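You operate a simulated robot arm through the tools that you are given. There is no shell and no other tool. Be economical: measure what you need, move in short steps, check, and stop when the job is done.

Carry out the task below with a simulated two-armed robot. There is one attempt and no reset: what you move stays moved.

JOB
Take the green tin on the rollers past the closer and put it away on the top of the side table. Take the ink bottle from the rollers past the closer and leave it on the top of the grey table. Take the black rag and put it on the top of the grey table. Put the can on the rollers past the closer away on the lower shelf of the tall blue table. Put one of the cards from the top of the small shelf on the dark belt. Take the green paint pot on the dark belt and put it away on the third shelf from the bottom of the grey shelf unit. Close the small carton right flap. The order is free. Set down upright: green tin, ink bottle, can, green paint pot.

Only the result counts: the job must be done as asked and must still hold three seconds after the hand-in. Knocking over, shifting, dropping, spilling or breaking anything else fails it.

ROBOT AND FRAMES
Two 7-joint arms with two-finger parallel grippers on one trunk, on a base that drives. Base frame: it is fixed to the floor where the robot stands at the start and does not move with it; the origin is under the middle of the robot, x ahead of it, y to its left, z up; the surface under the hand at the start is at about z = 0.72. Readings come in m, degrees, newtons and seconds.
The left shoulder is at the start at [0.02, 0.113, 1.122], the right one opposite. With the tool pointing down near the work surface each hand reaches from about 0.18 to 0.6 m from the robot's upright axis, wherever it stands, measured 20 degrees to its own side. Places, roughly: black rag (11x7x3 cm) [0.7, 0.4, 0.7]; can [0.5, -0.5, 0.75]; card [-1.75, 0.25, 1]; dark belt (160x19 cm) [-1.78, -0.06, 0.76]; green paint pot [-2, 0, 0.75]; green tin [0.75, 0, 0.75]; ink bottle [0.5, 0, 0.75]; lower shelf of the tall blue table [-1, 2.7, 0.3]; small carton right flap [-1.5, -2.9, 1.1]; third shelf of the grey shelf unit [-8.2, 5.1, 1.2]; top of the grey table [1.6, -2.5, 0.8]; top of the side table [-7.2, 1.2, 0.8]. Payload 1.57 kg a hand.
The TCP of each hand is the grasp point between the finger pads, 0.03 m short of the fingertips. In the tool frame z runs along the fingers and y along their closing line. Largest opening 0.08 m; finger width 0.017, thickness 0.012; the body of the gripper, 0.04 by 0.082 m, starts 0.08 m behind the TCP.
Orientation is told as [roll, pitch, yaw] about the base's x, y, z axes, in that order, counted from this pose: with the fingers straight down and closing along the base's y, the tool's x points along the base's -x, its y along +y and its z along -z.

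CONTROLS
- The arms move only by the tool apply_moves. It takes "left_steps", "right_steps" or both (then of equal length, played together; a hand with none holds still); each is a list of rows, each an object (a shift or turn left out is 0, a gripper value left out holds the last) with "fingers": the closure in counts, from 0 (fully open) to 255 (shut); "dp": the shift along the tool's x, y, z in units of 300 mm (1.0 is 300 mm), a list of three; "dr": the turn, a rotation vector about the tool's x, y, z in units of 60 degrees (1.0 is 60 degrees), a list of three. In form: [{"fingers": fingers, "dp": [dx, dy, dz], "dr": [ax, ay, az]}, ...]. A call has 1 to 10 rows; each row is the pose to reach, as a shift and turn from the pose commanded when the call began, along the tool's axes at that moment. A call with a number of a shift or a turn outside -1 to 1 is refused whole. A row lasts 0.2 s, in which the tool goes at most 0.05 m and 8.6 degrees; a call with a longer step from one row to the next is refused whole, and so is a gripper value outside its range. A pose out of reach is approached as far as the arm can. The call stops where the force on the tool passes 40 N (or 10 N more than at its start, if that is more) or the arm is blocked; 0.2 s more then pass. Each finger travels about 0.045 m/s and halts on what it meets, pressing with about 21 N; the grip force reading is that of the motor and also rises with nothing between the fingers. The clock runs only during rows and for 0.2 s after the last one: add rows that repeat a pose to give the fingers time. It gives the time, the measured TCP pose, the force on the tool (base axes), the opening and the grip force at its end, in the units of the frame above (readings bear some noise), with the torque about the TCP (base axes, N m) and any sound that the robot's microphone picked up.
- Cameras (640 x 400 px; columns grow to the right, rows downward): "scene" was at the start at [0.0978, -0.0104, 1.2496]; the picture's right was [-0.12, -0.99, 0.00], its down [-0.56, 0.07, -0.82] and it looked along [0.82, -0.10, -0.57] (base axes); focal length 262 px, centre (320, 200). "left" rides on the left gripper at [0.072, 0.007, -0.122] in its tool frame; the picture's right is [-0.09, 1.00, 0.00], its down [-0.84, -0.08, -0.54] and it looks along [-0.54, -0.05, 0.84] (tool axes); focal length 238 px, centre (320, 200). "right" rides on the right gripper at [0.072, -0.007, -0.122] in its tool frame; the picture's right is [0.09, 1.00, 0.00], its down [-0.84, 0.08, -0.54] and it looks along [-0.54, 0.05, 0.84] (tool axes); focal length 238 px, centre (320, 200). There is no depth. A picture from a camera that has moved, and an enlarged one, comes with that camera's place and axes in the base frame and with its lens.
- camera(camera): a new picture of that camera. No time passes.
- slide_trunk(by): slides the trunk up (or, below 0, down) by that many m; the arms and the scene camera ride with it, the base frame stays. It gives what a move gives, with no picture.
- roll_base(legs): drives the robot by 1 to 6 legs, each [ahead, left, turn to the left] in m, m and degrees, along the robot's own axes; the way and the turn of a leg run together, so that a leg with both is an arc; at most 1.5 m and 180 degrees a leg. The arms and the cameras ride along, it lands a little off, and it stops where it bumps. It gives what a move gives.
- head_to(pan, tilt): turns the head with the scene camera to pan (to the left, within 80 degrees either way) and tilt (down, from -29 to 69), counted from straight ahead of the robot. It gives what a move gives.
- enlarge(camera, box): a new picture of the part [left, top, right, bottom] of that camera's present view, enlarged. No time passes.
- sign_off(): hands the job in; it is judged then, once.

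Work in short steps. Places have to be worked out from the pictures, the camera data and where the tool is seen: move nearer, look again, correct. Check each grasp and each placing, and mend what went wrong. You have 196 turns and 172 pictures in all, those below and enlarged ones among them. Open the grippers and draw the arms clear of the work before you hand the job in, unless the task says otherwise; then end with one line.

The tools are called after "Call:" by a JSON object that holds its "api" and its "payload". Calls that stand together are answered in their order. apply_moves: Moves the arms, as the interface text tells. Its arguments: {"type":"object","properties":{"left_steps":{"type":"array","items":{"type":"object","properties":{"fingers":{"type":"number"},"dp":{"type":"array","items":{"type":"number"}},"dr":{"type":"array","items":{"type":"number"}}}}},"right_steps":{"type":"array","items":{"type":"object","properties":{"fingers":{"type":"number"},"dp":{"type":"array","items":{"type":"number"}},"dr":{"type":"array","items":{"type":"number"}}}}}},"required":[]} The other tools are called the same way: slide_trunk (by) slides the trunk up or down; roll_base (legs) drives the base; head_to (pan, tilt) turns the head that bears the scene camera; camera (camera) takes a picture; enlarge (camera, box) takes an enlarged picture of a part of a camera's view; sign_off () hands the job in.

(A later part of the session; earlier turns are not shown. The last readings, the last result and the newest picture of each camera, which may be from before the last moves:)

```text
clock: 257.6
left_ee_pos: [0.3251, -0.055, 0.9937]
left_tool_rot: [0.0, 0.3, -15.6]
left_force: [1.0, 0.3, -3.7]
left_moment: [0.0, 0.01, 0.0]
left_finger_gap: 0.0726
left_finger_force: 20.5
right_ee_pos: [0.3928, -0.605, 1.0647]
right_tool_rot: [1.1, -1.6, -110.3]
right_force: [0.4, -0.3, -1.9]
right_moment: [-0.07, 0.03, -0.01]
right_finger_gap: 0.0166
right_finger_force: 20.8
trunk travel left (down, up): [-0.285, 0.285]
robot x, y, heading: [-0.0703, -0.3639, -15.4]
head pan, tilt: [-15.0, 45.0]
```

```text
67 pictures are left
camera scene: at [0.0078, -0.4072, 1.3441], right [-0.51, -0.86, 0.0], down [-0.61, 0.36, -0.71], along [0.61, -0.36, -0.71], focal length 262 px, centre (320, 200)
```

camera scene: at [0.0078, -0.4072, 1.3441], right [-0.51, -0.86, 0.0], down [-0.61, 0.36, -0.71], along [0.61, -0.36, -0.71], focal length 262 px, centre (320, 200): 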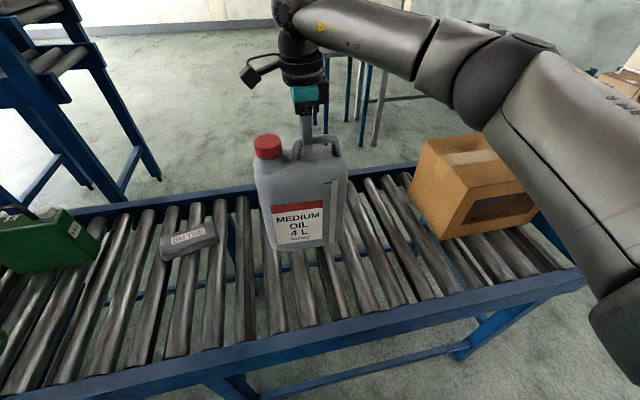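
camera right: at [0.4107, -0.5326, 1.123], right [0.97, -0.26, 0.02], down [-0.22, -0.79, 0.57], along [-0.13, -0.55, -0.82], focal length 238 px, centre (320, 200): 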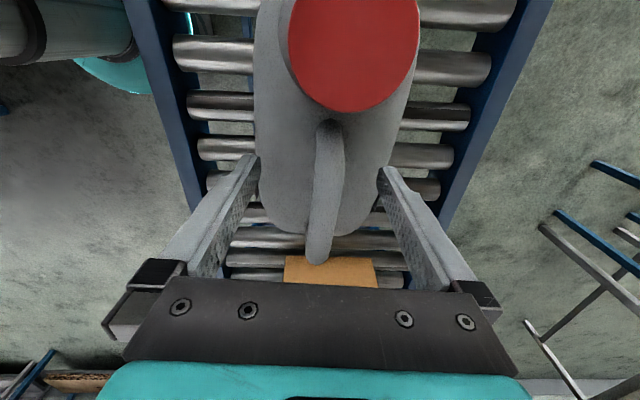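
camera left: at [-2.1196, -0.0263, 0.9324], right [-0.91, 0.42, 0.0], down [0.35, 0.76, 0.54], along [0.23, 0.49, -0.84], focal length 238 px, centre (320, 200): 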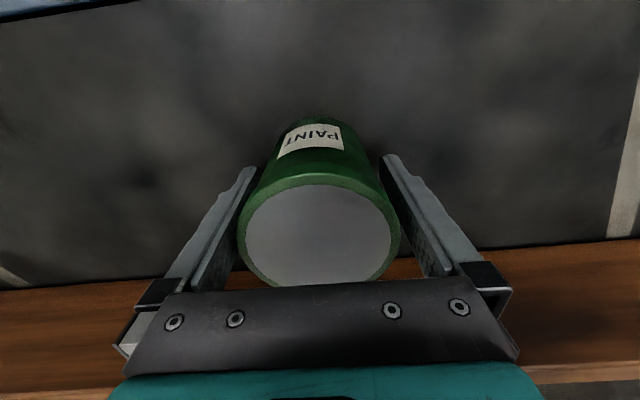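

The can is held level and light. I raise the trunk a little, back off, and turn to face the tall blue table in the north.

Call:
{"api": "slide_trunk", "payload": {"by": 0.08}}

Call:
{"api": "roll_base", "payload": {"legs": [[-0.5, 0, 0], [0, 0, 115]]}}

Call:
{"api": "head_to", "payload": {"pan": 0, "tilt": 20}}

Call:
{"api": "camera", "payload": {"camera": "scene"}}

```text
clock: 258.8
left_ee_pos: [0.3252, -0.0556, 1.0724]
left_tool_rot: [0.0, 0.2, -15.5]
left_force: [0.4, -0.3, -3.8]
left_moment: [0.04, 0.05, -0.01]
left_finger_gap: 0.0724
left_finger_force: 21.1
right_ee_pos: [0.3932, -0.6063, 1.1442]
right_tool_rot: [0.9, -1.6, -110.2]
right_force: [0.1, 0.8, -1.6]
right_moment: [-0.05, 0.05, 0.01]
right_finger_gap: 0.0169
right_finger_force: 20.7
trunk travel left (down, up): [-0.365, 0.205]
robot x, y, heading: [-0.0724, -0.3619, -15.3]
head pan, tilt: [-15.0, 45.0]
```

```text
clock: 266.4
left_ee_pos: [-0.9907, 0.0154, 1.0739]
left_tool_rot: [-0.2, 0.3, 97.4]
left_force: [-0.1, 0.6, -4.0]
left_moment: [-0.05, -0.03, 0.02]
left_finger_gap: 0.0725
left_finger_force: 20.8
right_ee_pos: [-0.5111, 0.2916, 1.1441]
right_tool_rot: [1.1, -1.6, 2.6]
right_force: [0.1, 0.6, -2.0]
right_moment: [-0.02, -0.03, 0.02]
right_finger_gap: 0.017
right_finger_force: 20.9
trunk travel left (down, up): [-0.365, 0.205]
robot x, y, heading: [-0.5494, -0.2306, 97.6]
head pan, tilt: [-15.0, 45.0]
```

```text
clock: 267.3
left_ee_pos: [-0.9913, 0.0149, 1.0736]
left_tool_rot: [-0.1, 0.3, 97.4]
left_force: [0.3, -0.4, -3.8]
left_moment: [-0.04, 0.01, 0.01]
left_finger_gap: 0.0719
left_finger_force: 20.9
right_ee_pos: [-0.5106, 0.292, 1.1436]
right_tool_rot: [1.0, -1.6, 2.5]
right_force: [-0.3, -0.7, -1.5]
right_moment: [0.0, -0.04, 0.0]
right_finger_gap: 0.0168
right_finger_force: 20.9
trunk travel left (down, up): [-0.365, 0.205]
robot x, y, heading: [-0.553, -0.2342, 97.6]
head pan, tilt: [0.0, 20.0]
```

```text
66 pictures are left
camera scene: at [-0.5645, -0.1276, 1.4627], right [0.99, 0.13, 0.0], down [0.05, -0.34, -0.94], along [-0.12, 0.93, -0.34], focal length 262 px, centre (320, 200)
```

scene: 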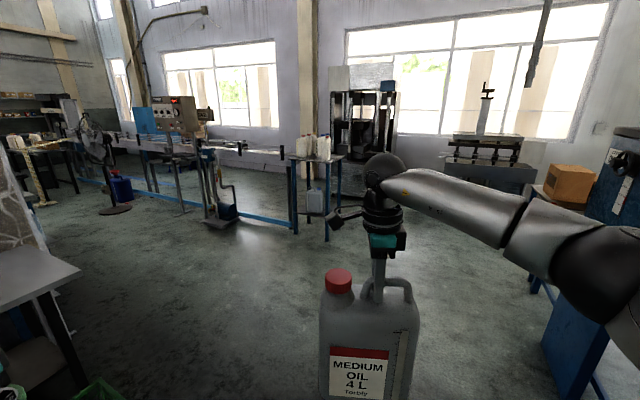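

The tall blue table with jugs stands straight ahead at about (-1.0,2.7). I drive up to it.

Call:
{"api": "roll_base", "payload": {"legs": [[1.4, 0, 0], [0.35, 0.1, 0]]}}

Call:
{"api": "head_to", "payload": {"pan": 15, "tilt": 35}}

Call:
{"api": "camera", "payload": {"camera": "scene"}}

```text
clock: 276.3
left_ee_pos: [-1.3647, 1.7187, 1.0733]
left_tool_rot: [-0.1, 0.5, 99.5]
left_force: [-0.9, 0.8, -4.2]
left_moment: [-0.06, -0.01, 0.02]
left_finger_gap: 0.0721
left_finger_force: 20.9
right_ee_pos: [-0.8951, 2.0129, 1.1443]
right_tool_rot: [1.1, -1.5, 4.7]
right_force: [0.3, 0.7, -2.4]
right_moment: [-0.01, -0.02, 0.04]
right_finger_gap: 0.0166
right_finger_force: 21.1
trunk travel left (down, up): [-0.365, 0.205]
robot x, y, heading: [-0.9175, 1.4908, 99.7]
head pan, tilt: [0.0, 20.0]
```

```text
clock: 277.0
left_ee_pos: [-1.3642, 1.7185, 1.0736]
left_tool_rot: [-0.1, 0.3, 99.3]
left_force: [-0.3, 0.1, -4.4]
left_moment: [-0.03, 0.0, -0.05]
left_finger_gap: 0.0724
left_finger_force: 21.1
right_ee_pos: [-0.8951, 2.0116, 1.1448]
right_tool_rot: [1.1, -1.6, 4.7]
right_force: [-0.4, -0.6, -3.1]
right_moment: [0.0, -0.02, 0.03]
right_finger_gap: 0.0168
right_finger_force: 20.5
trunk travel left (down, up): [-0.365, 0.205]
robot x, y, heading: [-0.9187, 1.4904, 99.7]
head pan, tilt: [15.0, 35.0]
```

```text
65 pictures are left
camera scene: at [-0.9547, 1.5792, 1.439], right [0.91, 0.42, 0.0], down [0.24, -0.52, -0.82], along [-0.34, 0.75, -0.57], focal length 262 px, centre (320, 200)
```

scene: 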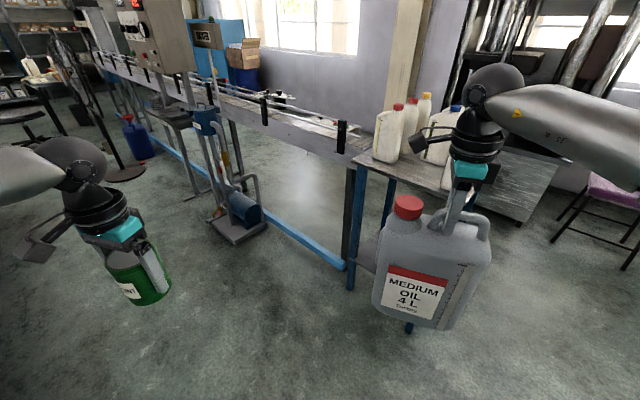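

The can blocks the view of the table. I shift left 0.4 m and look to the right.

Call:
{"api": "roll_base", "payload": {"legs": [[0, 0.42, 0]]}}

Call:
{"api": "head_to", "payload": {"pan": 0, "tilt": 35}}

Call:
{"api": "camera", "payload": {"camera": "scene"}}

```text
clock: 279.6
left_ee_pos: [-1.7764, 1.6531, 1.0737]
left_tool_rot: [-0.2, 0.3, 98.9]
left_force: [-0.4, 0.3, -3.5]
left_moment: [-0.03, 0.01, -0.03]
left_finger_gap: 0.0719
left_finger_force: 20.9
right_ee_pos: [-1.3038, 1.9443, 1.1449]
right_tool_rot: [1.1, -1.7, 4.2]
right_force: [-0.1, 0.8, -1.8]
right_moment: [-0.02, -0.01, 0.0]
right_finger_gap: 0.0169
right_finger_force: 21.0
trunk travel left (down, up): [-0.365, 0.205]
robot x, y, heading: [-1.3324, 1.4205, 99.1]
head pan, tilt: [15.0, 35.0]
```

```text
clock: 280.4
left_ee_pos: [-1.776, 1.6536, 1.0734]
left_tool_rot: [-0.1, 0.4, 98.9]
left_force: [-0.2, 0.8, -3.7]
left_moment: [-0.04, 0.02, 0.01]
left_finger_gap: 0.0727
left_finger_force: 20.6
right_ee_pos: [-1.3046, 1.9433, 1.1445]
right_tool_rot: [1.0, -1.7, 4.2]
right_force: [0.5, 0.0, -1.7]
right_moment: [-0.02, 0.0, 0.0]
right_finger_gap: 0.0166
right_finger_force: 20.7
trunk travel left (down, up): [-0.365, 0.205]
robot x, y, heading: [-1.3316, 1.4217, 99.2]
head pan, tilt: [0.0, 35.0]
```

```text
64 pictures are left
camera scene: at [-1.3463, 1.5179, 1.4389], right [0.99, 0.16, 0.0], down [0.09, -0.57, -0.82], along [-0.13, 0.81, -0.57], focal length 262 px, centre (320, 200)
```

scene: 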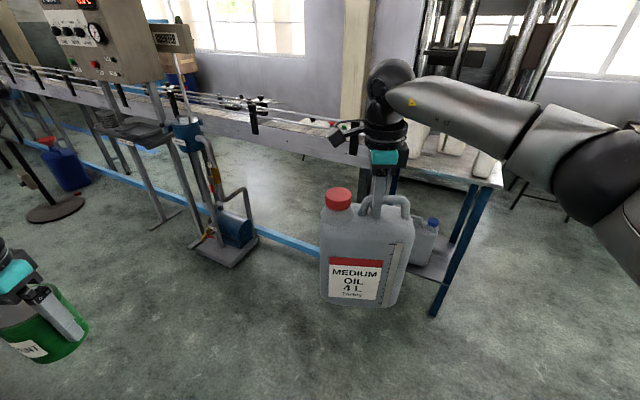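

The top overhangs the lower shelf, so I'll need a leaned-back grip. I first view the table squarely: face heading 70°, shifted so the can doesn't hide it.

Call:
{"api": "roll_base", "payload": {"legs": [[0.3, -0.15, 0], [0, 0, -29], [0.0, -0.2, 0]]}}

Call:
{"api": "head_to", "payload": {"pan": 15, "tilt": 30}}

Call:
{"api": "camera", "payload": {"camera": "scene"}}

```text
clock: 285.2
left_ee_pos: [-1.3252, 2.0911, 1.0738]
left_tool_rot: [0.0, 0.3, 70.7]
left_force: [0.5, -0.6, -3.6]
left_moment: [-0.02, 0.04, -0.04]
left_finger_gap: 0.0722
left_finger_force: 21.0
right_ee_pos: [-0.7713, 2.1234, 1.1447]
right_tool_rot: [1.1, -1.7, -24.0]
right_force: [0.0, -0.3, -1.8]
right_moment: [-0.01, 0.01, -0.02]
right_finger_gap: 0.0169
right_finger_force: 21.1
trunk travel left (down, up): [-0.365, 0.205]
robot x, y, heading: [-1.0389, 1.6752, 71.0]
head pan, tilt: [0.0, 35.0]
```

```text
clock: 286.0
left_ee_pos: [-1.3269, 2.0916, 1.0736]
left_tool_rot: [0.1, 0.3, 70.8]
left_force: [0.1, -0.2, -3.2]
left_moment: [-0.02, 0.0, 0.0]
left_finger_gap: 0.0719
left_finger_force: 21.2
right_ee_pos: [-0.7728, 2.1231, 1.1434]
right_tool_rot: [1.2, -1.7, -24.0]
right_force: [-0.6, 0.0, -1.8]
right_moment: [-0.02, -0.01, -0.01]
right_finger_gap: 0.0167
right_finger_force: 20.8
trunk travel left (down, up): [-0.365, 0.205]
robot x, y, heading: [-1.043, 1.6725, 70.7]
head pan, tilt: [15.0, 30.0]
```

```text
63 pictures are left
camera scene: at [-1.034, 1.7758, 1.4467], right [1.0, -0.07, 0.0], down [-0.04, -0.5, -0.87], along [0.06, 0.86, -0.5], focal length 262 px, centre (320, 200)
```

scene: 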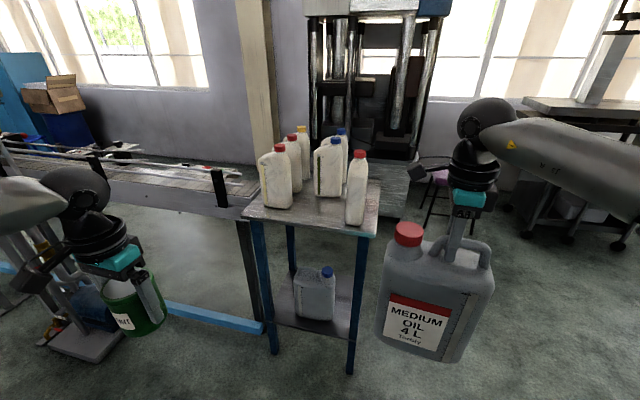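

The lower shelf (z≈0.33) holds a jug at its front; there is free room behind it, reachable from the table's east side with a leaned-back grip at the handle end. I'll set the can on the dark belt and regrasp it that way. Driving round to the belt's south side.

Call:
{"api": "roll_base", "payload": {"legs": [[0, 0, -137.4], [1.49, 0, 0], [0, 0, -23.3], [1.05, 0, 0], [0, 0, -68.2], [1.05, 0, 0]]}}

Call:
{"api": "roll_base", "payload": {"legs": [[0, 0, -131]]}}

Call:
{"api": "head_to", "payload": {"pan": 0, "tilt": 35}}

Call:
{"api": "camera", "payload": {"camera": "scene"}}

```text
clock: 313.2
left_ee_pos: [-1.3738, -1.6428, 1.0741]
left_tool_rot: [0.0, 0.4, -156.2]
left_force: [-0.1, 0.7, -4.2]
left_moment: [-0.01, -0.02, 0.01]
left_finger_gap: 0.0719
left_finger_force: 20.7
right_ee_pos: [-1.7747, -1.2624, 1.1451]
right_tool_rot: [1.0, -1.5, 109.2]
right_force: [0.1, 0.5, -2.7]
right_moment: [-0.01, 0.0, -0.01]
right_finger_gap: 0.0164
right_finger_force: 21.1
trunk travel left (down, up): [-0.365, 0.205]
robot x, y, heading: [-1.2641, -1.1481, -155.9]
head pan, tilt: [15.0, 30.0]
```

```text
clock: 319.1
left_ee_pos: [-1.5495, -0.7384, 1.0719]
left_tool_rot: [0.0, 0.5, 71.4]
left_force: [-0.1, -1.0, -3.5]
left_moment: [-0.02, 0.01, 0.0]
left_finger_gap: 0.0724
left_finger_force: 20.6
right_ee_pos: [-0.9963, -0.6998, 1.1437]
right_tool_rot: [1.1, -1.7, -23.5]
right_force: [0.3, 0.3, -2.8]
right_moment: [-0.03, -0.02, -0.01]
right_finger_gap: 0.0168
right_finger_force: 20.6
trunk travel left (down, up): [-0.365, 0.205]
robot x, y, heading: [-1.2639, -1.1509, 71.4]
head pan, tilt: [15.0, 30.0]
```

```text
clock: 319.9
left_ee_pos: [-1.5496, -0.7381, 1.0745]
left_tool_rot: [-0.1, 0.5, 71.2]
left_force: [-0.1, 0.4, -4.6]
left_moment: [-0.03, 0.0, -0.02]
left_finger_gap: 0.0719
left_finger_force: 21.2
right_ee_pos: [-0.9957, -0.7004, 1.1443]
right_tool_rot: [1.1, -1.6, -23.5]
right_force: [0.1, -0.7, -2.6]
right_moment: [-0.03, -0.06, 0.0]
right_finger_gap: 0.0172
right_finger_force: 20.9
trunk travel left (down, up): [-0.365, 0.205]
robot x, y, heading: [-1.264, -1.1484, 71.8]
head pan, tilt: [0.0, 35.0]
```

```text
62 pictures are left
camera scene: at [-1.2315, -1.0577, 1.439], right [0.95, -0.32, 0.0], down [-0.18, -0.54, -0.82], along [0.26, 0.78, -0.57], focal length 262 px, centre (320, 200)
```

scene: 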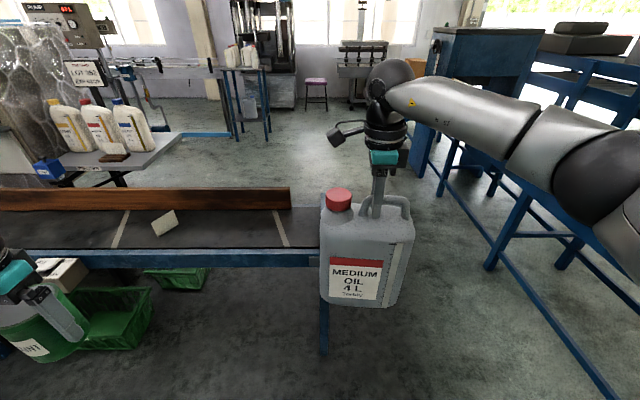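

Card still on the belt; spare card in its holder. I move to bring the can over the belt's east part, and lower the trunk.

Call:
{"api": "roll_base", "payload": {"legs": [[0, 0.34, -0.8], [0.34, 0, 0]]}}

Call:
{"api": "camera", "payload": {"camera": "scene"}}

```text
clock: 323.9
left_ee_pos: [-1.7538, -0.3044, 1.0741]
left_tool_rot: [0.1, 0.4, 70.3]
left_force: [0.2, 0.3, -3.7]
left_moment: [-0.06, 0.01, -0.01]
left_finger_gap: 0.0723
left_finger_force: 20.9
right_ee_pos: [-1.2007, -0.2763, 1.1452]
right_tool_rot: [1.0, -1.6, -24.5]
right_force: [0.8, 0.3, -1.7]
right_moment: [-0.02, -0.03, -0.01]
right_finger_gap: 0.0167
right_finger_force: 20.7
trunk travel left (down, up): [-0.365, 0.205]
robot x, y, heading: [-1.4767, -0.7231, 70.4]
head pan, tilt: [0.0, 35.0]
```

```text
61 pictures are left
camera scene: at [-1.4416, -0.6296, 1.4389], right [0.94, -0.33, 0.0], down [-0.19, -0.54, -0.82], along [0.27, 0.77, -0.57], focal length 262 px, centre (320, 200)
```

scene: 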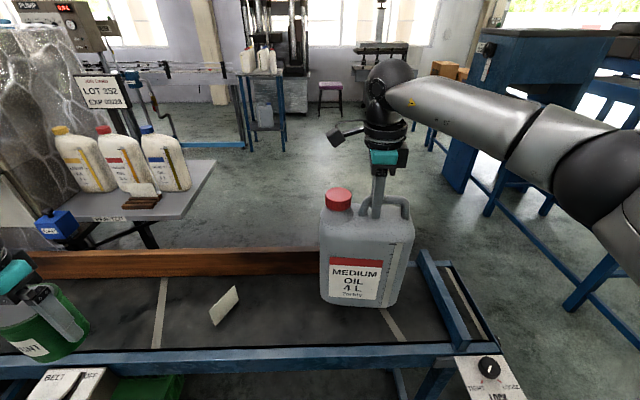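

Position over the belt is good. Lowering: trunk down 9 cm, then fine steps until contact.

Call:
{"api": "slide_trunk", "payload": {"by": -0.09}}

Call:
{"api": "apply_moves", "payload": {"right_steps": [{"dp": [0, 0, 0.02]}, {"dp": [0, 0, 0.035]}, {"dp": [0, 0, 0.05]}, {"dp": [0, 0, 0.06]}, {"dp": [0, 0, 0.06]}]}}

```text
clock: 325.2
left_ee_pos: [-1.7543, -0.3057, 0.9835]
left_tool_rot: [0.1, 0.4, 70.3]
left_force: [0.9, 0.1, -4.5]
left_moment: [-0.01, 0.02, -0.03]
left_finger_gap: 0.0719
left_finger_force: 21.4
right_ee_pos: [-1.2009, -0.2758, 1.0546]
right_tool_rot: [1.2, -1.6, -24.5]
right_force: [0.6, -0.7, -2.0]
right_moment: [-0.03, -0.04, -0.01]
right_finger_gap: 0.017
right_finger_force: 20.5
trunk travel left (down, up): [-0.275, 0.295]
robot x, y, heading: [-1.4739, -0.7242, 70.7]
head pan, tilt: [0.0, 35.0]
```

```text
clock: 326.4
left_ee_pos: [-1.7544, -0.3058, 0.9835]
left_tool_rot: [-0.1, 0.3, 70.3]
left_force: [-0.4, -0.5, -5.2]
left_moment: [-0.04, 0.0, -0.01]
left_finger_gap: 0.0719
left_finger_force: 21.1
right_ee_pos: [-1.2017, -0.277, 1.0384]
right_tool_rot: [1.3, -1.5, -24.5]
right_force: [3.0, 1.7, 20.5]
right_moment: [-0.04, 0.24, -0.01]
right_finger_gap: 0.0168
right_finger_force: 20.0
trunk travel left (down, up): [-0.275, 0.295]
robot x, y, heading: [-1.4726, -0.7267, 70.7]
head pan, tilt: [0.0, 35.0]
```

Contact (20 N): the can stands on the belt. I release, rise, and turn the wrist back toward neutral.

Call:
{"api": "apply_moves", "payload": {"right_steps": [{"fingers": 0}, {"fingers": 0}, {"fingers": 0}, {"fingers": 0}, {"fingers": 0}, {"fingers": 0, "dp": [0, 0, -0.12]}, {"fingers": 0, "dp": [0, 0, -0.26]}, {"fingers": 0, "dp": [0, 0, -0.4]}, {"fingers": 0, "dp": [0, 0, -0.55]}]}}

Call:
{"api": "apply_moves", "payload": {"right_steps": [{"dr": [0, 0, -0.125]}, {"dr": [0, 0, -0.25]}, {"dr": [0, 0, -0.375]}, {"dr": [0, 0, -0.5]}, {"dr": [0, 0, -0.625]}, {"dr": [0, 0, -0.75]}, {"dr": [0, 0, -0.875]}, {"dr": [0, 0, -1.0]}]}}

Call:
{"api": "roll_base", "payload": {"legs": [[-0.1, -0.66, 0], [0, 0, 84.8]]}}

Call:
{"api": "apply_moves", "payload": {"right_steps": [{"dr": [0, 0, -0.125]}, {"dr": [0, 0, -0.25]}, {"dr": [0, 0, -0.375]}, {"dr": [0, 0, -0.5]}, {"dr": [0, 0, -0.58]}]}}

Call:
{"api": "camera", "payload": {"camera": "scene"}}

```text
clock: 328.4
left_ee_pos: [-1.7551, -0.3055, 0.9833]
left_tool_rot: [-0.1, 0.4, 70.3]
left_force: [-0.5, 0.4, -3.7]
left_moment: [0.01, -0.01, -0.01]
left_finger_gap: 0.0721
left_finger_force: 20.9
right_ee_pos: [-1.2048, -0.2786, 1.2016]
right_tool_rot: [0.9, -1.5, -24.4]
right_force: [0.1, 0.3, 0.2]
right_moment: [-0.01, -0.03, -0.03]
right_finger_gap: 0.0799
right_finger_force: 0.0
trunk travel left (down, up): [-0.275, 0.295]
robot x, y, heading: [-1.4776, -0.7205, 70.3]
head pan, tilt: [0.0, 35.0]
```

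```text
clock: 330.2
left_ee_pos: [-1.7534, -0.3062, 0.9833]
left_tool_rot: [0.0, 0.5, 70.2]
left_force: [0.4, 0.8, -3.8]
left_moment: [-0.02, 0.0, -0.03]
left_finger_gap: 0.072
left_finger_force: 21.5
right_ee_pos: [-1.2057, -0.2783, 1.201]
right_tool_rot: [-0.9, -1.7, 35.8]
right_force: [0.0, 0.1, 0.0]
right_moment: [-0.01, -0.01, 0.02]
right_finger_gap: 0.08
right_finger_force: 0.1
trunk travel left (down, up): [-0.275, 0.295]
robot x, y, heading: [-1.4769, -0.7237, 70.5]
head pan, tilt: [0.0, 35.0]
```

```text
clock: 337.5
left_ee_pos: [-1.3372, -1.2765, 0.984]
left_tool_rot: [-0.1, 0.4, 155.0]
left_force: [0.0, 0.4, -4.6]
left_moment: [0.0, -0.03, 0.0]
left_finger_gap: 0.0721
left_finger_force: 21.3
right_ee_pos: [-1.3136, -0.7284, 1.2001]
right_tool_rot: [-0.9, -1.7, 120.2]
right_force: [-0.1, -0.5, -0.5]
right_moment: [0.0, 0.0, 0.0]
right_finger_gap: 0.08
right_finger_force: 0.1
trunk travel left (down, up): [-0.275, 0.295]
robot x, y, heading: [-0.8942, -1.0387, 154.8]
head pan, tilt: [0.0, 35.0]
```

```text
clock: 338.7
left_ee_pos: [-1.3386, -1.277, 0.9836]
left_tool_rot: [0.0, 0.4, 154.9]
left_force: [0.3, 0.2, -2.8]
left_moment: [0.01, -0.04, 0.01]
left_finger_gap: 0.0719
left_finger_force: 21.1
right_ee_pos: [-1.3148, -0.7276, 1.2018]
right_tool_rot: [-1.7, -1.0, 155.1]
right_force: [-0.4, 0.0, -0.3]
right_moment: [0.03, 0.0, -0.01]
right_finger_gap: 0.0797
right_finger_force: 0.1
trunk travel left (down, up): [-0.275, 0.295]
robot x, y, heading: [-0.8968, -1.0367, 155.2]
head pan, tilt: [0.0, 35.0]
```

```text
60 pictures are left
camera scene: at [-0.9843, -0.9961, 1.349], right [0.42, 0.91, 0.0], down [0.52, -0.24, -0.82], along [-0.74, 0.35, -0.57], focal length 262 px, centre (320, 200)
```

scene: 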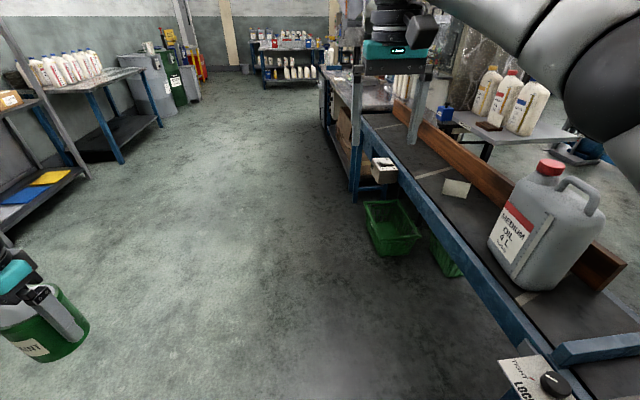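

I slide right to bring the belt end ahead, then lean the tool back 40°.

Call:
{"api": "roll_base", "payload": {"legs": [[0, -0.5, 0]]}}

Call:
{"api": "apply_moves", "payload": {"right_steps": [{"dr": [0.004, -0.12, 0]}, {"dr": [0.008, -0.24, 0]}, {"dr": [0.012, -0.36, 0]}, {"dr": [0.016, -0.48, 0]}, {"dr": [0.019, -0.6, 0]}, {"dr": [0.019, -0.694, 0]}]}}

Call:
{"api": "camera", "payload": {"camera": "right"}}

Call:
{"api": "head_to", "payload": {"pan": 0, "tilt": 45}}

Call:
{"api": "camera", "payload": {"camera": "scene"}}

```text
clock: 341.6
left_ee_pos: [-1.1299, -0.8272, 0.9831]
left_tool_rot: [0.0, 0.5, 155.0]
left_force: [-0.5, 0.1, -3.1]
left_moment: [0.01, -0.05, -0.01]
left_finger_gap: 0.0719
left_finger_force: 21.0
right_ee_pos: [-1.106, -0.2781, 1.202]
right_tool_rot: [-1.7, -0.9, 155.0]
right_force: [-0.4, 0.3, -0.1]
right_moment: [-0.02, 0.02, 0.03]
right_finger_gap: 0.0796
right_finger_force: 0.0
trunk travel left (down, up): [-0.275, 0.295]
robot x, y, heading: [-0.6863, -0.5834, 155.5]
head pan, tilt: [0.0, 35.0]
```

```text
clock: 343.0
left_ee_pos: [-1.1277, -0.8263, 0.9834]
left_tool_rot: [0.1, 0.4, 155.0]
left_force: [-0.8, 0.2, -3.3]
left_moment: [-0.04, -0.05, 0.01]
left_finger_gap: 0.072
left_finger_force: 21.3
right_ee_pos: [-1.1061, -0.2779, 1.2013]
right_tool_rot: [-3.8, -42.7, 157.2]
right_force: [-0.2, -0.6, 0.4]
right_moment: [0.02, -0.02, -0.02]
right_finger_gap: 0.0802
right_finger_force: 0.1
trunk travel left (down, up): [-0.275, 0.295]
robot x, y, heading: [-0.6884, -0.5843, 155.3]
head pan, tilt: [0.0, 35.0]
```

```text
59 pictures are left
camera right: at [-0.9809, -0.3313, 1.2426], right [-0.36, -0.93, -0.11], down [-0.28, -0.01, 0.96], along [-0.89, 0.38, -0.25], focal length 238 px, centre (320, 200)
```

right: 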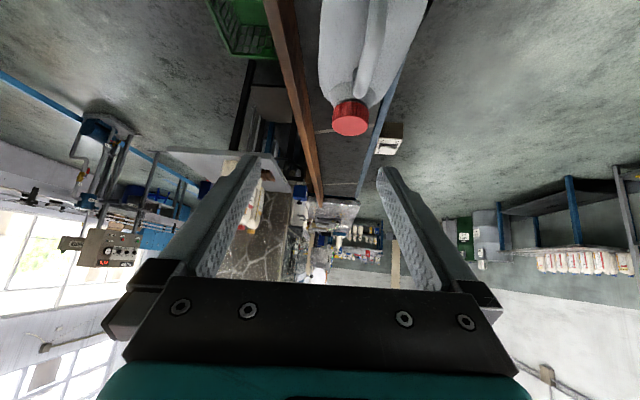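

```text
clock: 343.7
left_ee_pos: [-1.1285, -0.8261, 0.9841]
left_tool_rot: [-0.1, 0.4, 155.0]
left_force: [0.3, -0.4, -3.7]
left_moment: [-0.03, 0.0, -0.04]
left_finger_gap: 0.0722
left_finger_force: 20.9
right_ee_pos: [-1.107, -0.2775, 1.203]
right_tool_rot: [-3.6, -42.6, 157.1]
right_force: [0.0, -0.2, 0.2]
right_moment: [0.01, 0.02, 0.0]
right_finger_gap: 0.08
right_finger_force: 0.1
trunk travel left (down, up): [-0.275, 0.295]
robot x, y, heading: [-0.6854, -0.5874, 155.3]
head pan, tilt: [0.0, 45.0]
```

```text
58 pictures are left
camera scene: at [-0.7694, -0.5483, 1.3342], right [0.42, 0.91, 0.0], down [0.64, -0.3, -0.71], along [-0.64, 0.3, -0.71], focal length 262 px, centre (320, 200)
```

scene: 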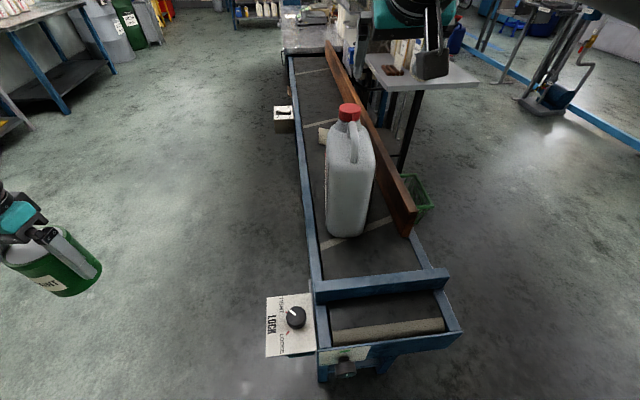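

The tool leans 42°; small correction of its level and heading is needed. I move above the handle bar while correcting.

Call:
{"api": "apply_moves", "payload": {"right_steps": [{"dp": [-0.018, 0.035, 0.085], "dr": [-0.02, 0, -0.004]}, {"dp": [-0.036, 0.07, 0.17], "dr": [-0.04, 0, -0.008]}, {"dp": [-0.055, 0.106, 0.256], "dr": [-0.06, 0, -0.012]}, {"dp": [-0.073, 0.142, 0.342], "dr": [-0.08, -0.003, -0.017]}, {"dp": [-0.073, 0.142, 0.342], "dr": [-0.08, -0.003, -0.017]}]}}

Call:
{"api": "camera", "payload": {"camera": "right"}}

Call:
{"api": "enlarge", "payload": {"camera": "scene", "box": [270, 40, 450, 260]}}

```text
clock: 344.9
left_ee_pos: [-1.1283, -0.826, 0.9843]
left_tool_rot: [-0.1, 0.4, 154.9]
left_force: [0.4, -0.4, -4.0]
left_moment: [0.0, -0.04, 0.0]
left_finger_gap: 0.0718
left_finger_force: 20.6
right_ee_pos: [-1.2016, -0.2772, 1.1362]
right_tool_rot: [0.1, -42.6, 158.6]
right_force: [0.4, 0.3, -0.6]
right_moment: [0.02, -0.05, -0.02]
right_finger_gap: 0.0798
right_finger_force: 0.1
trunk travel left (down, up): [-0.275, 0.295]
robot x, y, heading: [-0.685, -0.5892, 155.2]
head pan, tilt: [0.0, 45.0]
```

```text
57 pictures are left
camera right: at [-1.0715, -0.3196, 1.178], right [-0.3, -0.95, -0.06], down [-0.26, 0.02, 0.97], along [-0.92, 0.3, -0.25], focal length 238 px, centre (320, 200)
```

right: 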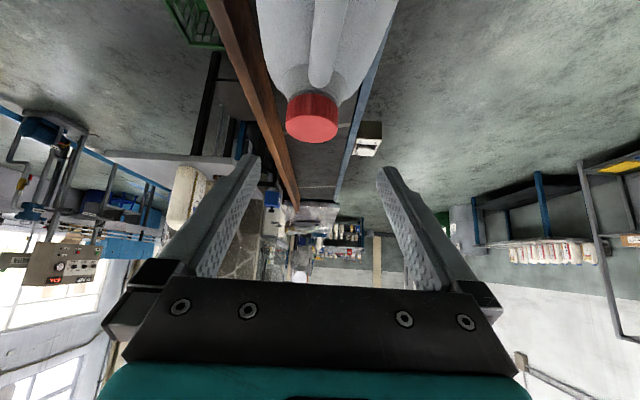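

```text
1.82 times, centred on (360, 150) of scene
camera zoom: at [-0.7692, -0.5483, 1.3342], right [0.42, 0.91, 0.0], down [0.64, -0.3, -0.71], along [-0.64, 0.3, -0.71], focal length 476 px, centre (247, 291)
```

zoom: 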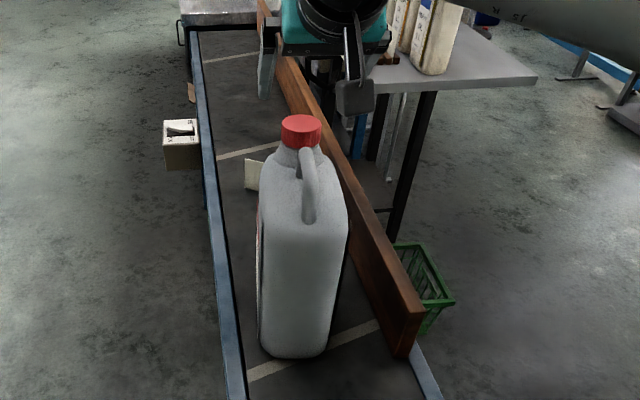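

The bar is centred between the fingers. I descend 10 cm onto it.

Call:
{"api": "apply_moves", "payload": {"right_steps": [{"dp": [0.055, -0.01, 0.06]}, {"dp": [0.11, -0.01, 0.12]}, {"dp": [0.16, -0.01, 0.175]}, {"dp": [0.2, -0.01, 0.217]}, {"dp": [0.221, -0.01, 0.24]}, {"dp": [0.221, -0.01, 0.24]}]}}

Call:
{"api": "camera", "payload": {"camera": "scene"}}

Call:
{"api": "camera", "payload": {"camera": "right"}}

```text
clock: 346.3
left_ee_pos: [-1.1284, -0.8274, 0.983]
left_tool_rot: [0.0, 0.4, 155.1]
left_force: [0.2, -0.1, -3.5]
left_moment: [-0.04, -0.06, -0.01]
left_finger_gap: 0.072
left_finger_force: 21.0
right_ee_pos: [-1.2006, -0.2742, 1.0395]
right_tool_rot: [0.2, -42.7, 158.5]
right_force: [0.1, -0.8, -0.4]
right_moment: [0.01, -0.01, -0.02]
right_finger_gap: 0.0801
right_finger_force: 0.0
trunk travel left (down, up): [-0.275, 0.295]
robot x, y, heading: [-0.6836, -0.5845, 154.9]
head pan, tilt: [0.0, 45.0]
```

```text
55 pictures are left
camera scene: at [-0.7694, -0.5483, 1.3341], right [0.42, 0.91, 0.0], down [0.64, -0.3, -0.71], along [-0.64, 0.3, -0.71], focal length 262 px, centre (320, 200)
```

scene: 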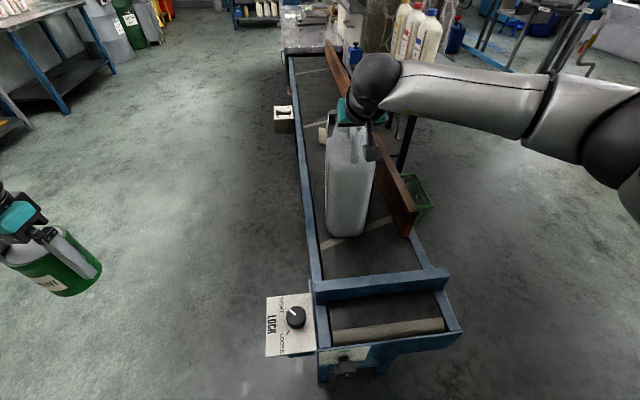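

```text
54 pictures are left
camera right: at [-1.0703, -0.3174, 1.0806], right [-0.3, -0.95, -0.06], down [-0.26, 0.02, 0.97], along [-0.92, 0.3, -0.25], focal length 238 px, centre (320, 200)
```

right: 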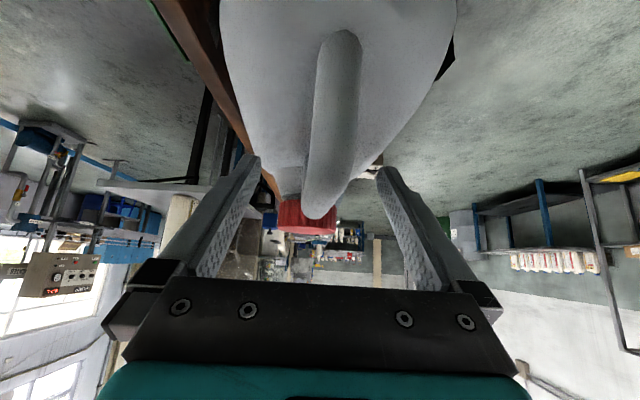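

Bar is between the fingers; I close and check the grip, then lift slightly.

Call:
{"api": "apply_moves", "payload": {"right_steps": [{"fingers": 255}, {"fingers": 255}, {"fingers": 255}, {"fingers": 255}, {"fingers": 255}, {"fingers": 255}, {"fingers": 255}]}}

Call:
{"api": "slide_trunk", "payload": {"by": 0.08}}

Call:
{"api": "camera", "payload": {"camera": "scene"}}

```text
clock: 347.9
left_ee_pos: [-1.1281, -0.8273, 0.9837]
left_tool_rot: [0.0, 0.4, 155.0]
left_force: [0.2, 0.5, -4.5]
left_moment: [-0.02, -0.06, -0.01]
left_finger_gap: 0.0718
left_finger_force: 21.1
right_ee_pos: [-1.2001, -0.2751, 1.0405]
right_tool_rot: [0.1, -42.6, 158.7]
right_force: [-0.6, 0.3, 0.6]
right_moment: [-0.02, 0.01, 0.04]
right_finger_gap: 0.0165
right_finger_force: 21.0
trunk travel left (down, up): [-0.275, 0.295]
robot x, y, heading: [-0.6895, -0.5901, 155.2]
head pan, tilt: [0.0, 45.0]
```

```text
clock: 349.1
left_ee_pos: [-1.1287, -0.8272, 1.0627]
left_tool_rot: [0.1, 0.4, 155.0]
left_force: [-0.5, 0.3, -3.8]
left_moment: [-0.03, -0.01, -0.01]
left_finger_gap: 0.0718
left_finger_force: 21.0
right_ee_pos: [-1.2003, -0.275, 1.1199]
right_tool_rot: [0.0, -42.5, 158.6]
right_force: [0.0, 0.3, -2.5]
right_moment: [0.01, -0.04, 0.02]
right_finger_gap: 0.0164
right_finger_force: 20.9
trunk travel left (down, up): [-0.355, 0.215]
robot x, y, heading: [-0.6846, -0.5863, 155.2]
head pan, tilt: [0.0, 45.0]
```

```text
53 pictures are left
camera scene: at [-0.7698, -0.5482, 1.414], right [0.42, 0.91, 0.0], down [0.64, -0.3, -0.71], along [-0.64, 0.3, -0.71], focal length 262 px, centre (320, 200)
```

scene: 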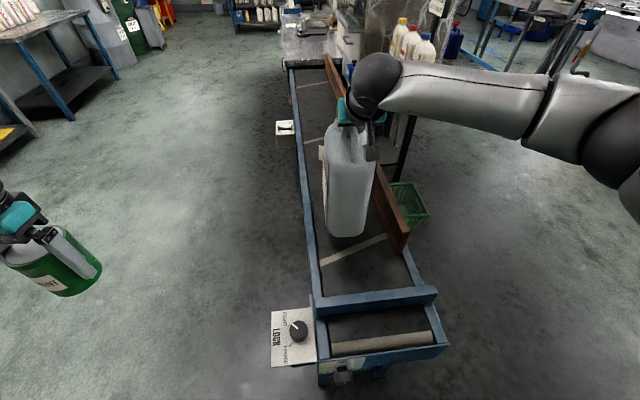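

The can hangs upright from the leaned grip. I raise the trunk a little, back off, and drive round to the tall blue table's east side.

Call:
{"api": "slide_trunk", "payload": {"by": 0.08}}

Call:
{"api": "roll_base", "payload": {"legs": [[-0.5, 0, 0], [0, 0, -65.2], [1.3, 0, 0], [1.1, 0, 0], [0.85, -0.27, 0]]}}

Call:
{"api": "head_to", "payload": {"pan": 45, "tilt": 30}}

Call:
{"api": "camera", "payload": {"camera": "scene"}}

```text
clock: 350.3
left_ee_pos: [-1.1286, -0.8271, 1.143]
left_tool_rot: [0.1, 0.4, 155.0]
left_force: [0.5, 0.9, -3.7]
left_moment: [0.01, 0.0, 0.0]
left_finger_gap: 0.0717
left_finger_force: 21.4
right_ee_pos: [-1.2014, -0.2751, 1.1996]
right_tool_rot: [0.1, -42.6, 158.5]
right_force: [-0.1, 0.0, -2.7]
right_moment: [0.02, -0.05, 0.01]
right_finger_gap: 0.0171
right_finger_force: 21.5
trunk travel left (down, up): [-0.435, 0.135]
robot x, y, heading: [-0.6864, -0.5842, 155.4]
head pan, tilt: [0.0, 45.0]
```

```text
clock: 371.8
left_ee_pos: [-0.4159, 2.779, 1.1428]
left_tool_rot: [0.0, 0.4, 90.4]
left_force: [-1.0, 0.2, -4.3]
left_moment: [-0.04, -0.02, 0.04]
left_finger_gap: 0.0716
left_finger_force: 21.4
right_ee_pos: [0.0519, 3.0798, 1.1986]
right_tool_rot: [0.1, -42.7, 93.9]
right_force: [0.2, 0.3, -2.3]
right_moment: [0.0, -0.02, -0.02]
right_finger_gap: 0.0167
right_finger_force: 21.2
trunk travel left (down, up): [-0.435, 0.135]
robot x, y, heading: [-0.0113, 2.4787, 90.5]
head pan, tilt: [0.0, 45.0]
```

```text
clock: 372.9
left_ee_pos: [-0.4161, 2.7784, 1.1435]
left_tool_rot: [0.1, 0.4, 90.5]
left_force: [-0.3, 0.2, -3.1]
left_moment: [-0.06, -0.02, -0.02]
left_finger_gap: 0.0718
left_finger_force: 21.2
right_ee_pos: [0.0511, 3.0797, 1.2]
right_tool_rot: [0.2, -42.6, 93.9]
right_force: [-0.5, 0.6, -2.7]
right_moment: [-0.06, 0.0, -0.01]
right_finger_gap: 0.0167
right_finger_force: 21.4
trunk travel left (down, up): [-0.435, 0.135]
robot x, y, heading: [-0.0071, 2.4805, 90.6]
head pan, tilt: [45.0, 30.0]
```

```text
52 pictures are left
camera scene: at [-0.0746, 2.5566, 1.5167], right [0.7, 0.71, 0.0], down [0.36, -0.35, -0.87], along [-0.62, 0.61, -0.5], focal length 262 px, centre (320, 200)
```

scene: 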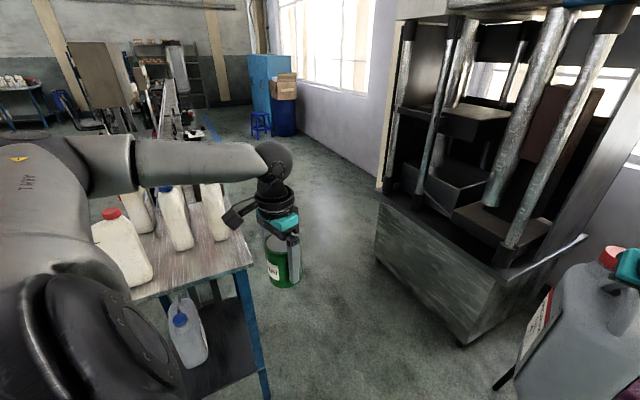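

I adjust the stand-off point and turn to face the table's east side.

Call:
{"api": "roll_base", "payload": {"legs": [[-0.16, -0.09, 0], [0, 0, 67.5]]}}

Call:
{"api": "head_to", "payload": {"pan": 8, "tilt": 45}}

Call:
{"api": "camera", "payload": {"camera": "scene"}}

```text
clock: 377.4
left_ee_pos: [-0.3408, 2.0512, 1.1425]
left_tool_rot: [-0.1, 0.5, 159.4]
left_force: [0.5, -0.2, -4.5]
left_moment: [-0.03, -0.07, 0.0]
left_finger_gap: 0.0717
left_finger_force: 21.0
right_ee_pos: [-0.4542, 2.5944, 1.2008]
right_tool_rot: [0.1, -42.7, 163.0]
right_force: [-0.3, -0.6, -2.4]
right_moment: [-0.01, -0.08, -0.02]
right_finger_gap: 0.0168
right_finger_force: 20.8
trunk travel left (down, up): [-0.435, 0.135]
robot x, y, heading: [0.0821, 2.3245, 159.6]
head pan, tilt: [45.0, 30.0]
```

```text
clock: 378.5
left_ee_pos: [-0.3406, 2.0519, 1.1427]
left_tool_rot: [-0.1, 0.4, 159.3]
left_force: [-0.1, 0.7, -3.8]
left_moment: [-0.02, -0.04, 0.02]
left_finger_gap: 0.0719
left_finger_force: 21.5
right_ee_pos: [-0.4546, 2.595, 1.2003]
right_tool_rot: [0.1, -42.5, 163.0]
right_force: [-0.2, -0.2, -1.5]
right_moment: [0.01, -0.04, -0.02]
right_finger_gap: 0.0172
right_finger_force: 21.3
trunk travel left (down, up): [-0.435, 0.135]
robot x, y, heading: [0.0811, 2.3236, 159.6]
head pan, tilt: [8.0, 45.0]
```

```text
51 pictures are left
camera scene: at [-0.0073, 2.3455, 1.4941], right [0.21, 0.98, 0.0], down [0.69, -0.15, -0.71], along [-0.69, 0.15, -0.71], focal length 262 px, centre (320, 200)
```

scene: 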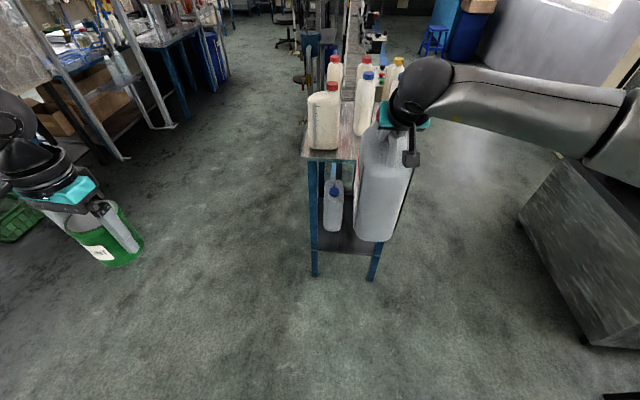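

From here: legs at (-0.805,2.487) and (-0.707,2.825), jug in the front half, free rear half. I lower the trunk fully and then the hand so the can's bottom is just above shelf height.

Call:
{"api": "slide_trunk", "payload": {"by": -0.43}}

Call:
{"api": "apply_moves", "payload": {"right_steps": [{"dp": [0.06, 0, 0.065]}, {"dp": [0.12, 0, 0.13]}, {"dp": [0.18, 0, 0.195]}, {"dp": [0.24, 0, 0.26]}, {"dp": [0.29, 0, 0.315]}, {"dp": [0.29, 0, 0.315]}]}}

Call:
{"api": "camera", "payload": {"camera": "scene"}}

```text
refused: -0.43 is not a number from -0.4 to 0.4
```

```text
clock: 379.9
left_ee_pos: [-0.3411, 2.0513, 1.1433]
left_tool_rot: [0.0, 0.4, 159.4]
left_force: [-0.3, -0.1, -3.9]
left_moment: [-0.01, -0.05, 0.0]
left_finger_gap: 0.0718
left_finger_force: 20.3
right_ee_pos: [-0.4529, 2.5953, 1.0707]
right_tool_rot: [0.1, -42.7, 163.0]
right_force: [-0.5, -0.7, -2.2]
right_moment: [0.0, -0.02, -0.01]
right_finger_gap: 0.0171
right_finger_force: 21.0
trunk travel left (down, up): [-0.435, 0.135]
robot x, y, heading: [0.0829, 2.3195, 159.6]
head pan, tilt: [8.0, 45.0]
```

```text
50 pictures are left
camera scene: at [-0.0071, 2.3456, 1.4941], right [0.22, 0.98, 0.0], down [0.69, -0.15, -0.71], along [-0.69, 0.15, -0.71], focal length 262 px, centre (320, 200)
```

scene: 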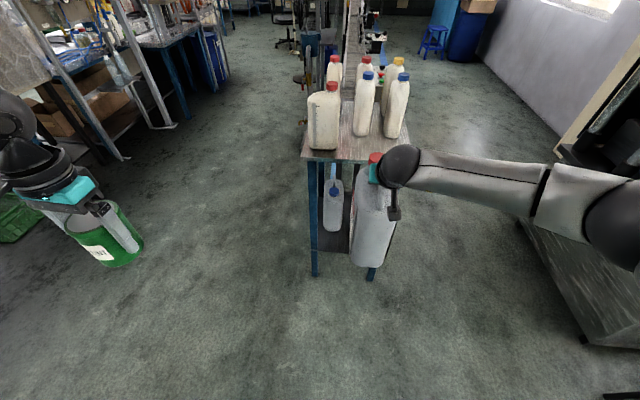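

The slide limit is 0.4 per call; I lower in two steps.

Call:
{"api": "slide_trunk", "payload": {"by": -0.4}}

Call:
{"api": "slide_trunk", "payload": {"by": -0.033}}

Call:
{"api": "roll_base", "payload": {"legs": [[0.1, 0.015, 1]]}}

Call:
{"api": "camera", "payload": {"camera": "scene"}}

```text
clock: 383.7
left_ee_pos: [-0.3401, 2.052, 0.7434]
left_tool_rot: [0.0, 0.4, 159.4]
left_force: [-0.4, -0.5, -3.8]
left_moment: [-0.06, -0.06, -0.04]
left_finger_gap: 0.0715
left_finger_force: 20.7
right_ee_pos: [-0.4532, 2.5949, 0.6708]
right_tool_rot: [0.2, -42.6, 163.0]
right_force: [0.2, 0.1, -2.4]
right_moment: [0.02, -0.02, -0.02]
right_finger_gap: 0.0168
right_finger_force: 21.2
trunk travel left (down, up): [-0.035, 0.535]
robot x, y, heading: [0.0803, 2.3238, 159.9]
head pan, tilt: [8.0, 45.0]
```

```text
clock: 384.5
left_ee_pos: [-0.3409, 2.0507, 0.7114]
left_tool_rot: [0.0, 0.4, 159.4]
left_force: [0.3, 0.0, -3.7]
left_moment: [-0.01, 0.0, 0.01]
left_finger_gap: 0.0717
left_finger_force: 20.9
right_ee_pos: [-0.453, 2.5947, 0.6377]
right_tool_rot: [0.1, -42.7, 163.0]
right_force: [-0.1, -0.3, -2.0]
right_moment: [-0.03, -0.03, -0.02]
right_finger_gap: 0.0168
right_finger_force: 21.1
trunk travel left (down, up): [-0.002, 0.568]
robot x, y, heading: [0.0847, 2.3253, 159.8]
head pan, tilt: [8.0, 45.0]
```

```text
clock: 385.6
left_ee_pos: [-0.4336, 2.0637, 0.7094]
left_tool_rot: [0.0, 0.5, 160.5]
left_force: [0.0, -0.6, -4.0]
left_moment: [-0.02, -0.06, 0.0]
left_finger_gap: 0.0717
left_finger_force: 21.1
right_ee_pos: [-0.5552, 2.6065, 0.6373]
right_tool_rot: [0.1, -42.6, 163.9]
right_force: [-0.2, -0.3, -2.5]
right_moment: [-0.02, -0.01, -0.01]
right_finger_gap: 0.0169
right_finger_force: 20.9
trunk travel left (down, up): [-0.002, 0.568]
robot x, y, heading: [-0.0122, 2.3445, 160.5]
head pan, tilt: [8.0, 45.0]
```

```text
49 pictures are left
camera scene: at [-0.1058, 2.3639, 1.0611], right [0.2, 0.98, 0.0], down [0.69, -0.14, -0.71], along [-0.69, 0.14, -0.71], focal length 262 px, centre (320, 200)
```

scene: 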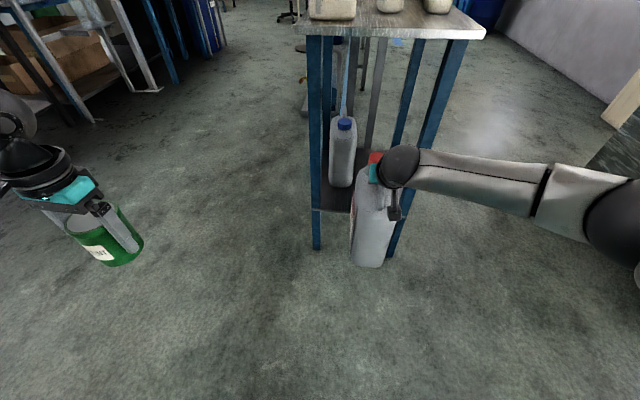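

I shift right 4 cm to line up with the free rear half, then advance 15 cm.

Call:
{"api": "roll_base", "payload": {"legs": [[0, -0.043, 0.8], [0.15, 0, 0]]}}

Call:
{"api": "head_to", "payload": {"pan": -5, "tilt": 45}}

Call:
{"api": "camera", "payload": {"camera": "scene"}}

Call:
{"api": "camera", "payload": {"camera": "right"}}

```text
clock: 387.5
left_ee_pos: [-0.556, 2.1448, 0.7099]
left_tool_rot: [-0.1, 0.5, 161.2]
left_force: [-0.7, 0.3, -4.8]
left_moment: [0.01, -0.01, 0.0]
left_finger_gap: 0.0718
left_finger_force: 21.7
right_ee_pos: [-0.6857, 2.6859, 0.6368]
right_tool_rot: [0.1, -42.5, 164.9]
right_force: [-0.2, -0.7, -2.0]
right_moment: [-0.03, -0.02, 0.0]
right_finger_gap: 0.017
right_finger_force: 20.6
trunk travel left (down, up): [-0.002, 0.568]
robot x, y, heading: [-0.1429, 2.4306, 161.6]
head pan, tilt: [8.0, 45.0]
```

```text
clock: 388.2
left_ee_pos: [-0.5554, 2.1449, 0.7105]
left_tool_rot: [-0.1, 0.5, 161.2]
left_force: [0.4, 0.4, -3.3]
left_moment: [-0.02, -0.06, 0.0]
left_finger_gap: 0.0721
left_finger_force: 20.8
right_ee_pos: [-0.6858, 2.6858, 0.6367]
right_tool_rot: [0.0, -42.6, 164.8]
right_force: [-0.5, -0.7, -2.5]
right_moment: [0.02, -0.04, 0.02]
right_finger_gap: 0.0169
right_finger_force: 21.6
trunk travel left (down, up): [-0.002, 0.568]
robot x, y, heading: [-0.144, 2.4322, 161.3]
head pan, tilt: [-5.0, 45.0]
```

```text
48 pictures are left
camera scene: at [-0.2267, 2.4682, 1.0611], right [0.4, 0.92, 0.0], down [0.65, -0.28, -0.71], along [-0.65, 0.28, -0.71], focal length 262 px, centre (320, 200)
```

scene: 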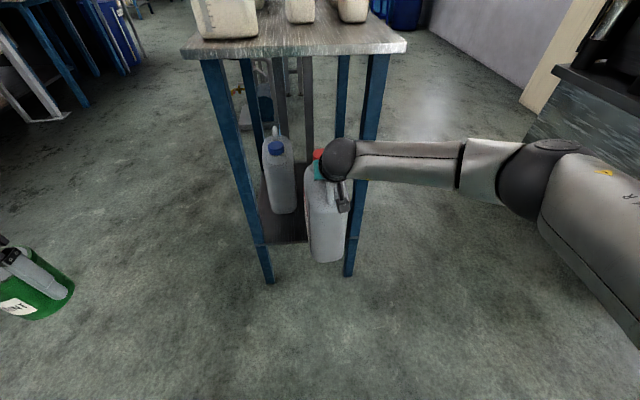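

```text
47 pictures are left
camera right: at [-0.5522, 2.658, 0.6783], right [-0.19, -0.98, -0.06], down [-0.26, -0.01, 0.97], along [-0.95, 0.2, -0.25], focal length 238 px, centre (320, 200)
```

right: 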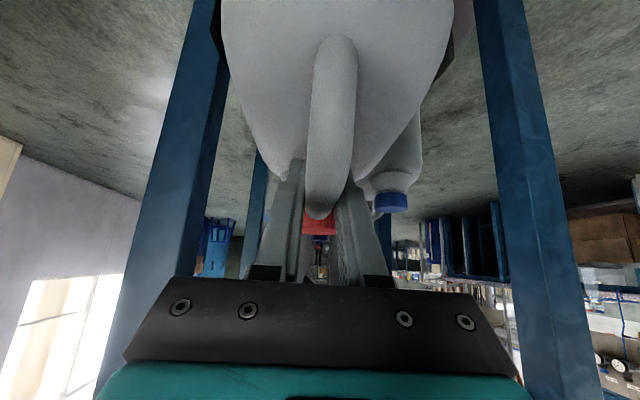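

Aligned: can between back leg and jug with 4–5 cm margins. I advance 12.5 cm.

Call:
{"api": "roll_base", "payload": {"legs": [[0.125, -0.008, 0]]}}

Call:
{"api": "camera", "payload": {"camera": "scene"}}

```text
clock: 389.5
left_ee_pos: [-0.6728, 2.1934, 0.71]
left_tool_rot: [0.0, 0.5, 161.2]
left_force: [0.1, 0.5, -4.2]
left_moment: [-0.03, -0.05, 0.02]
left_finger_gap: 0.0718
left_finger_force: 21.3
right_ee_pos: [-0.8044, 2.734, 0.6371]
right_tool_rot: [0.0, -42.6, 164.8]
right_force: [-0.7, -1.2, -1.9]
right_moment: [0.0, -0.02, 0.0]
right_finger_gap: 0.0166
right_finger_force: 21.1
trunk travel left (down, up): [-0.002, 0.568]
robot x, y, heading: [-0.2645, 2.4766, 161.3]
head pan, tilt: [-5.0, 45.0]
```

```text
46 pictures are left
camera scene: at [-0.3445, 2.5161, 1.0611], right [0.4, 0.92, 0.0], down [0.65, -0.28, -0.71], along [-0.65, 0.28, -0.71], focal length 262 px, centre (320, 200)
```

scene: 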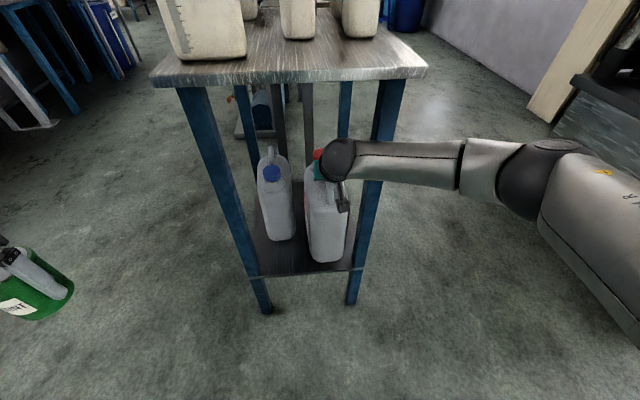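

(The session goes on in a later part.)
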